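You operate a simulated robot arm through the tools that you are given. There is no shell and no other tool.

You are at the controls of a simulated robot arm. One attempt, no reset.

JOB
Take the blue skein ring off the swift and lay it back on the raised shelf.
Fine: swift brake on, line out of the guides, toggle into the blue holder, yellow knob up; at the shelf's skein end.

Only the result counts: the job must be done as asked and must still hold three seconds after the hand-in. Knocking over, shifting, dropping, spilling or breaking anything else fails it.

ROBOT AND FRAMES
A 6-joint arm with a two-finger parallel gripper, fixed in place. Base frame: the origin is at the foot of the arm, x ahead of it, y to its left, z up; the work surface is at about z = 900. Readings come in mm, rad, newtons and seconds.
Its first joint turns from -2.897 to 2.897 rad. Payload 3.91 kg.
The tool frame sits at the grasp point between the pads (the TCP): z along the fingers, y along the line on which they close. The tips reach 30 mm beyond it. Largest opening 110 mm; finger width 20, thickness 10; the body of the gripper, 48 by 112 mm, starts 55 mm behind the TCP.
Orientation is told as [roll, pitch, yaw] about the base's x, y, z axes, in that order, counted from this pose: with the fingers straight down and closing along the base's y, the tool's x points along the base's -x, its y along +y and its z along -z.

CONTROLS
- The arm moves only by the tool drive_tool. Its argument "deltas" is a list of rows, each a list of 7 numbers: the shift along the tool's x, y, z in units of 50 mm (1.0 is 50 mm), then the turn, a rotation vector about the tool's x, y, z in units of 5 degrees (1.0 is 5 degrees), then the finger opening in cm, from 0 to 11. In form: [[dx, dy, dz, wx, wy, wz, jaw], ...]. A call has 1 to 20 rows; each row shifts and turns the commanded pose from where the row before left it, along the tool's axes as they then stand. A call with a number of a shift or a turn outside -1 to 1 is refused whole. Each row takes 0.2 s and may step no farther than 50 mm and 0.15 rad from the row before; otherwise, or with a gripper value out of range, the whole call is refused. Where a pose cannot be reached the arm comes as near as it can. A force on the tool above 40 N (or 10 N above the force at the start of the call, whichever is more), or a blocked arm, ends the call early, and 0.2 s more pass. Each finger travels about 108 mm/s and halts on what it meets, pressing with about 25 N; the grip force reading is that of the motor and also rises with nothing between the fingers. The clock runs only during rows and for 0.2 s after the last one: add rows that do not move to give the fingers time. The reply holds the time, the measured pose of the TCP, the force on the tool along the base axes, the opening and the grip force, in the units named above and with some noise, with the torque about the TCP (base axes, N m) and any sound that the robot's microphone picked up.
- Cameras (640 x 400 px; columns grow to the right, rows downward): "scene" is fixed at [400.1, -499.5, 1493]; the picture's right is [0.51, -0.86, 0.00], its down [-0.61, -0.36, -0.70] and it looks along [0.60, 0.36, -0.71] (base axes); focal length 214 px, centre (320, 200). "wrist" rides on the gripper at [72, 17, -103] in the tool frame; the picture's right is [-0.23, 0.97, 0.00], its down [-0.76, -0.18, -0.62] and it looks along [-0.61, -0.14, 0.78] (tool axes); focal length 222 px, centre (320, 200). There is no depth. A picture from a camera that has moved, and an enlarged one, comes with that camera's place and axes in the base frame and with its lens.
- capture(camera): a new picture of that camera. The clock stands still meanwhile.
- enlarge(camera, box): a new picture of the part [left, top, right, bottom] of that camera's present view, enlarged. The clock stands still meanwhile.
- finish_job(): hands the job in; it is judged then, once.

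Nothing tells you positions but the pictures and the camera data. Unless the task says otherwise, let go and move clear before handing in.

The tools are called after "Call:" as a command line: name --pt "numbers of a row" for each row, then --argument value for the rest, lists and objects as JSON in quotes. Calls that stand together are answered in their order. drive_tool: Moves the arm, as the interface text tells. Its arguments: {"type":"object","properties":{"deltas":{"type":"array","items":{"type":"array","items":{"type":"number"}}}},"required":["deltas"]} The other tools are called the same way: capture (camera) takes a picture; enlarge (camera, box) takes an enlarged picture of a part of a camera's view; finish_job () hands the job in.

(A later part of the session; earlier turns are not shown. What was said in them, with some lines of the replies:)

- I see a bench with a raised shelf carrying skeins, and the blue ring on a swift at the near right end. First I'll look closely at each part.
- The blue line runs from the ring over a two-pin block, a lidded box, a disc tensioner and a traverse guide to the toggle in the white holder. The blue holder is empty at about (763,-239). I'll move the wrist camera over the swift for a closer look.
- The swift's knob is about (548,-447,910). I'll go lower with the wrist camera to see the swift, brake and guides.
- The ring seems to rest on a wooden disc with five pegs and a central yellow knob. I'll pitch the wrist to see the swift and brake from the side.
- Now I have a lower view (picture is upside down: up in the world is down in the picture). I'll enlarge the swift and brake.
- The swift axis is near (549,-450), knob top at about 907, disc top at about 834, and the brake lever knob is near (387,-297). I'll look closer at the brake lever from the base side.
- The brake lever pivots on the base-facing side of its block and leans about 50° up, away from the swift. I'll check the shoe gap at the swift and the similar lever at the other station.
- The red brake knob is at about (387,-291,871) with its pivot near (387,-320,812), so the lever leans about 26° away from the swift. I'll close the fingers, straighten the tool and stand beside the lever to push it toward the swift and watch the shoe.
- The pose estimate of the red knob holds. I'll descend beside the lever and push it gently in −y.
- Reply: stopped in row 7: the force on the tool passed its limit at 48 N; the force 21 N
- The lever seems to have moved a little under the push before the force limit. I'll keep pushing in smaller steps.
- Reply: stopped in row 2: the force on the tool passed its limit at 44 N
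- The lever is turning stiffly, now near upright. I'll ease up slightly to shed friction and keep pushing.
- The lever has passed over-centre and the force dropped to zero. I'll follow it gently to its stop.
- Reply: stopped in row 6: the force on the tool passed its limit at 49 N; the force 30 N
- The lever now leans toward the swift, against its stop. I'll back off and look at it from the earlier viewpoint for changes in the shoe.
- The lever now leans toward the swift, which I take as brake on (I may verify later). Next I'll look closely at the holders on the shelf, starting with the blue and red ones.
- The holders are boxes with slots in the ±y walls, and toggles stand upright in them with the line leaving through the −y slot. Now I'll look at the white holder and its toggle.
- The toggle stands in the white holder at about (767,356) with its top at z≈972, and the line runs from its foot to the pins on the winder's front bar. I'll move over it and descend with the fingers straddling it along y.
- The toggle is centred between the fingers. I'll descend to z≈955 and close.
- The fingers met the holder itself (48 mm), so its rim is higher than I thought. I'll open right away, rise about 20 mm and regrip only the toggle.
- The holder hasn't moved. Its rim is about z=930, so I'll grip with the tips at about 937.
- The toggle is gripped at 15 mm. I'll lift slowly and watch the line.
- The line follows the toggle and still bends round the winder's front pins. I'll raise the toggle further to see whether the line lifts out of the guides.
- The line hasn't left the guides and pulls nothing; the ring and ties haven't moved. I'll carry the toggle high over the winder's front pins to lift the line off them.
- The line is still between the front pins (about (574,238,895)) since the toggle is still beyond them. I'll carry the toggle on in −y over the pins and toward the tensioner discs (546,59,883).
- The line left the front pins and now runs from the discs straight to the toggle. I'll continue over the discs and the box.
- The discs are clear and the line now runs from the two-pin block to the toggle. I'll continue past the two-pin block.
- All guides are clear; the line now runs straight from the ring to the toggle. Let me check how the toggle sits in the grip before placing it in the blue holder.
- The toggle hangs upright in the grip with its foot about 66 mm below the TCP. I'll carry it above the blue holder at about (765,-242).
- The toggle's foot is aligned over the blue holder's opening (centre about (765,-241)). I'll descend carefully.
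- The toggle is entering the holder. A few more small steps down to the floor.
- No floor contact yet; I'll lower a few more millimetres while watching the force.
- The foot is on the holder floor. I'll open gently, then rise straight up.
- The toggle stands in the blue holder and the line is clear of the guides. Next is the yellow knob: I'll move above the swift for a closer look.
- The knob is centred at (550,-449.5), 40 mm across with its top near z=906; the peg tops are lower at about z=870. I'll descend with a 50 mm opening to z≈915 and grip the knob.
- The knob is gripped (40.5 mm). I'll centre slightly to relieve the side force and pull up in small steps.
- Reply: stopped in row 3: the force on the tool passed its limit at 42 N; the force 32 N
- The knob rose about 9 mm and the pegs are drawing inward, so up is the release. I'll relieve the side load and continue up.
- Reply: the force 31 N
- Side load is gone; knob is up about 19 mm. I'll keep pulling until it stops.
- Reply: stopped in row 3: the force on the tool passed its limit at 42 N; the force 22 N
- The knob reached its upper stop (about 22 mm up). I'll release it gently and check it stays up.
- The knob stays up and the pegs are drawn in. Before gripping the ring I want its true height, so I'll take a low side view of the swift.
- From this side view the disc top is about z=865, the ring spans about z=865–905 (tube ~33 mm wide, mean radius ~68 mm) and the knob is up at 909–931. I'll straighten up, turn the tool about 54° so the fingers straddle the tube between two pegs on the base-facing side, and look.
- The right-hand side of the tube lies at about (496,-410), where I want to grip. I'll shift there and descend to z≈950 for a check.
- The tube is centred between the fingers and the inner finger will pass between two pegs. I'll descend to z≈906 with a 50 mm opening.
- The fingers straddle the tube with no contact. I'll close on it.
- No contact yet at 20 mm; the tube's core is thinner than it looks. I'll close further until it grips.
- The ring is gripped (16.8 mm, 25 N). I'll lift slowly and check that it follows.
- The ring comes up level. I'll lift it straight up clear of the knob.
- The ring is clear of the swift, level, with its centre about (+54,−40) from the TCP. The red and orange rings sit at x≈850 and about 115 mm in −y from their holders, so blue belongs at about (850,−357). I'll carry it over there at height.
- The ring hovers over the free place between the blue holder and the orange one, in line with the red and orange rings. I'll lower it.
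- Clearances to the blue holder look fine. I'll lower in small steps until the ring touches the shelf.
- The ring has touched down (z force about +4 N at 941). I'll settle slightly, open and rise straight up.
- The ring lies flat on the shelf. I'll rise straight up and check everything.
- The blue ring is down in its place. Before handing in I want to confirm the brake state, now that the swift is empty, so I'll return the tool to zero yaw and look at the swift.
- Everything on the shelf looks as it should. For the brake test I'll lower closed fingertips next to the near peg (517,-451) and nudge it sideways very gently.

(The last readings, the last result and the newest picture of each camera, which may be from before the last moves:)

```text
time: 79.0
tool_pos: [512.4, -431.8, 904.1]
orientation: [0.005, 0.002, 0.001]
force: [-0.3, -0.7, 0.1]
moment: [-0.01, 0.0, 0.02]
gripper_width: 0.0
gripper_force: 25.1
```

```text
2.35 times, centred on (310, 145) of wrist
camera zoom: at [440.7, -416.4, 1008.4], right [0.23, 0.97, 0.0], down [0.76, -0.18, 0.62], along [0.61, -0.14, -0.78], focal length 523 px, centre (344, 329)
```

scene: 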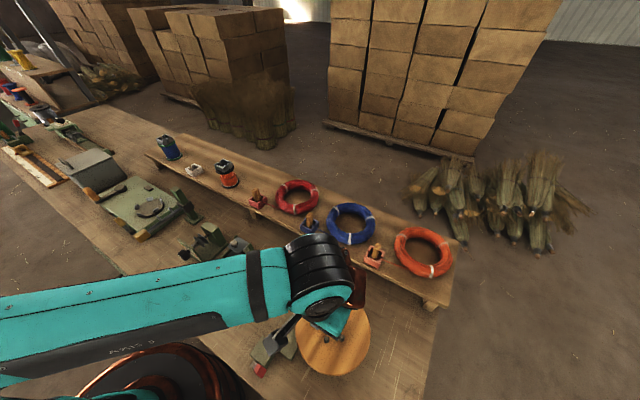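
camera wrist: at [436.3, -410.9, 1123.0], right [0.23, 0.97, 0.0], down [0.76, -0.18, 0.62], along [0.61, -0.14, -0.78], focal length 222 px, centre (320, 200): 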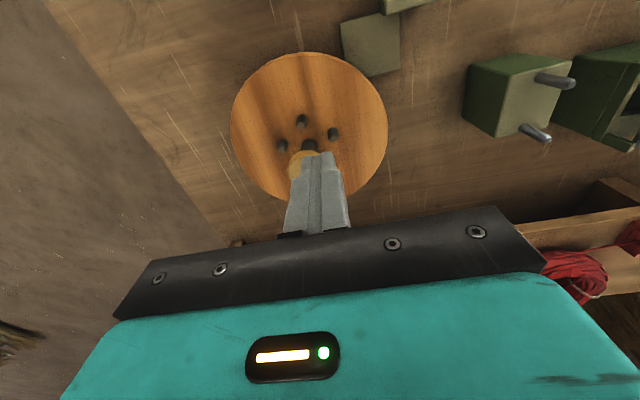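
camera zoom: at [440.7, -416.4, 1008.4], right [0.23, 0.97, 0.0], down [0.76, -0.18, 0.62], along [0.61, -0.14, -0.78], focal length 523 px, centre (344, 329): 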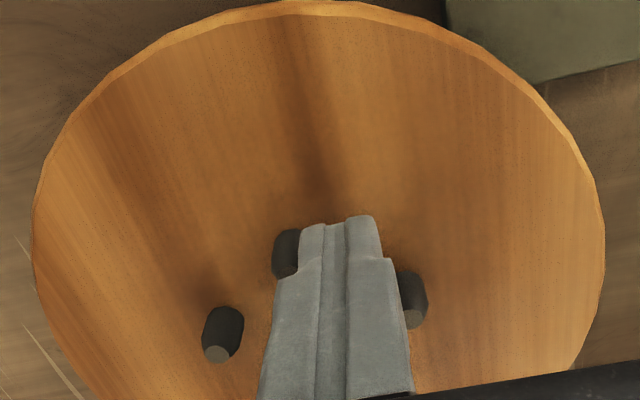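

Call:
drive_tool --pt "0 -0.04 0 0 0 0 0" --pt "0 -0.04 0 0 0 0 0" --pt "0 0 0 0 0 0 0"

Call:
enlarge --camera "wrist" --box '[200, 60, 420, 230]'

```text
time: 79.8
tool_pos: [513.1, -436.0, 903.7]
orientation: [0.004, 0.001, 0.002]
force: [-6.0, 15.4, -0.5]
moment: [0.48, 0.15, 0.0]
gripper_width: 0.0
gripper_force: 25.2
```

```text
2.35 times, centred on (310, 145) of wrist
camera zoom: at [440.4, -419.6, 1008.5], right [0.23, 0.97, 0.0], down [0.76, -0.18, 0.62], along [0.61, -0.14, -0.78], focal length 523 px, centre (344, 329)
```

zoom: 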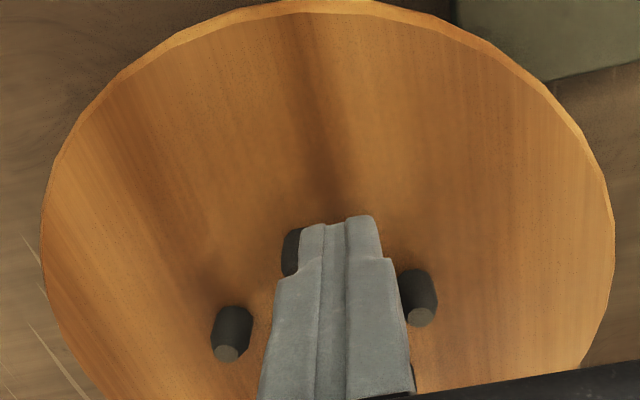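

The peg resists with 15 N without turning, so the swift is held. I'll hold a moment to see whether the force decays, then back off.

Call:
drive_tool --pt "0 0 0 0 0 0 0" --pt "0 0 0 0 0 0 0" --pt "0 0 0 0 0 0 0" --pt "0 0 0 0 0 0 0"

```text
time: 80.8
tool_pos: [511.5, -436.8, 904.1]
orientation: [0.005, 0.001, 0.002]
force: [-3.9, 15.9, -1.2]
moment: [0.48, 0.14, 0.06]
gripper_width: 0.4
gripper_force: 25.2
```

The force holds steady at about 16 N, so the swift is braked. I'll back off, rise and move clear for a final check.

Call:
drive_tool --pt "0 0.1 0 0 0 0 0" --pt "0 0.1 0 0 0 0 0" --pt "0 0 -0.5 0 0 0 0" --pt "0 0 -0.8 0 0 0 0" --pt "0 0 -0.8 0 0 0 0" --pt "0.3 0.6 -0.4 0 0 0 0" --pt "0.3 0.8 -0.2 0 0 0 0" --pt "0.3 0.8 -0.2 0 0 0 0" --pt "0.3 0.8 0 0 0 0 0" --pt "0.3 0.8 0 0 0 0 0" --pt "0 0.8 0 0 0 0 0" --pt "0 0.8 0 0 0 0 0" --pt "0 0.8 0 0 0 0 0" --pt "0 0.8 0 0 0 0 0" --pt "0 0.8 0 0 0 0 0" --pt "0 0 0 0 0 0 0"

Call:
capture --camera "scene"

Call:
enlarge --camera "scene" --box '[230, 160, 470, 390]'

Call:
capture --camera "wrist"

```text
time: 84.2
tool_pos: [438.4, -41.2, 1052.8]
orientation: [0.005, 0.002, 0.002]
force: [0.0, -0.1, 1.0]
moment: [-0.02, 0.0, 0.0]
gripper_width: 0.1
gripper_force: 24.9
```

```text
taken
```

scene: 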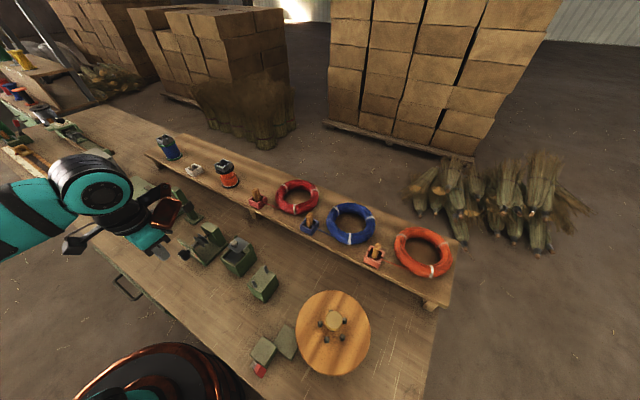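

```text
1.74 times, centred on (350, 275) of scene
camera zoom: at [400.1, -499.5, 1493.0], right [0.51, -0.86, 0.0], down [-0.61, -0.36, -0.7], along [0.6, 0.36, -0.71], focal length 373 px, centre (268, 70)
```

zoom: 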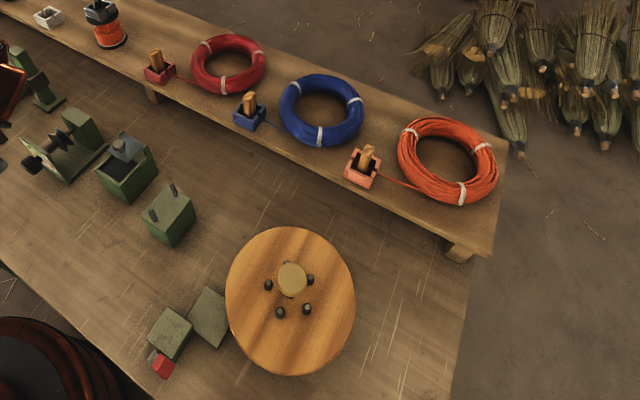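

```text
taken
camera wrist: at [365.9, -23.6, 1156.6], right [0.23, 0.97, 0.0], down [0.76, -0.18, 0.62], along [0.61, -0.14, -0.78], focal length 222 px, centre (320, 200)
```

wrist: 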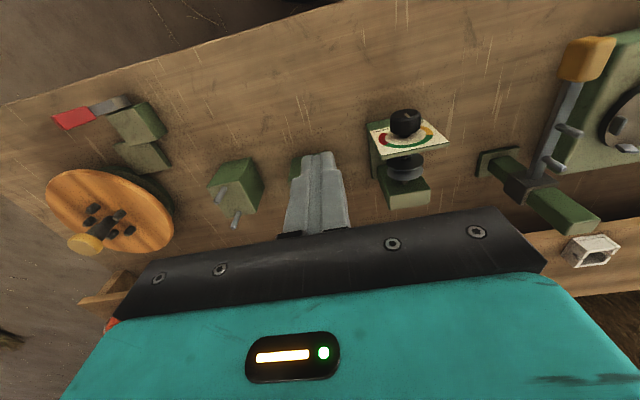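

Call:
enlarge --camera "scene" --box '[280, 180, 400, 270]'

Call:
enlarge --camera "scene" --box '[150, 130, 280, 310]'

Call:
enlarge --camera "wrist" --box '[30, 80, 270, 260]'

```text
4.44 times, centred on (340, 225) of scene
camera zoom: at [400.1, -499.5, 1493.0], right [0.51, -0.86, 0.0], down [-0.61, -0.36, -0.7], along [0.6, 0.36, -0.71], focal length 953 px, centre (231, 89)
```

zoom: 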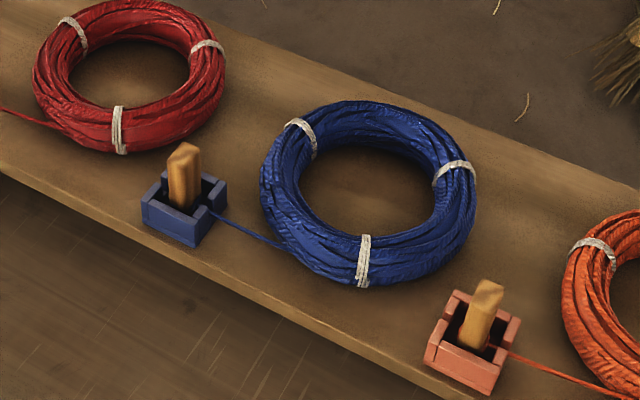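

```text
2.22 times, centred on (215, 220) of scene
camera zoom: at [400.1, -499.5, 1493.0], right [0.51, -0.86, 0.0], down [-0.61, -0.36, -0.7], along [0.6, 0.36, -0.71], focal length 477 px, centre (553, 156)
```

zoom: 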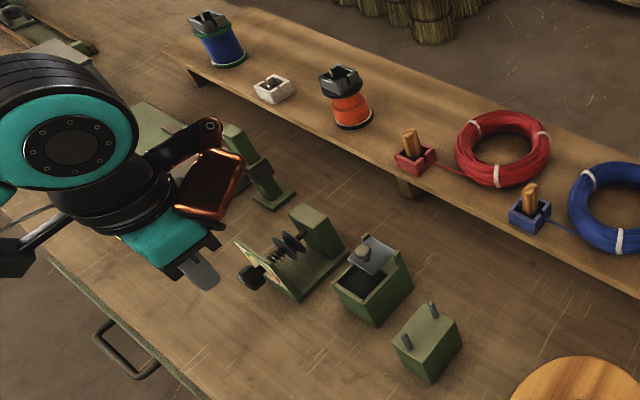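

```text
2.22 times, centred on (150, 170) of wrist
camera zoom: at [365.9, -23.6, 1156.6], right [0.23, 0.97, 0.0], down [0.76, -0.18, 0.62], along [0.61, -0.14, -0.78], focal length 494 px, centre (698, 267)
```

zoom: 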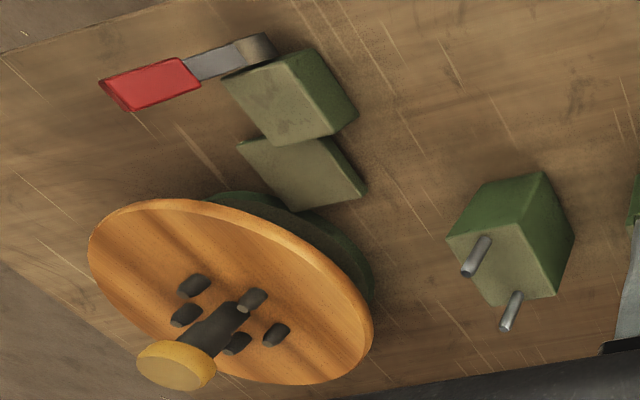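

The blue ring lies flat on the shelf between its holder and the orange one. The toggle is upright in the blue holder with its line leaving through the slot, and all the guides are empty. The brake lever is over and the swift holds against a push. The yellow knob is up, nothing else has moved, and the arm is clear, so I'm handing in.

Call:
finish_job

```text
The job is handed in.
```

I took the blue skein ring off the swift and laid it flat on the raised shelf, at the skein end between the blue and orange holders. The job is handed in; I haven't seen the verdict.

- **Brake:** I pushed the red lever over to the swift side until it stopped. The lever has no on/off marking, so I tested it on the empty swift. A peg took a steady push of about 16 N without turning. I didn't test the lever's original position for comparison.
- **Line:** it is out of the front pins, the tension discs, the box and the two-pin block. It now runs only from the ring to the toggle.
- **Toggle:** it is standing upright in the blue holder.
- **Yellow knob:** I pulled it up to its stop, about 22 mm, and it stayed up with the pegs drawn in.

My first attempt to grip the toggle closed on the white holder instead. I opened straight away, and the pictures show no shift in the holder. Nothing else looks moved, and the arm is clear.
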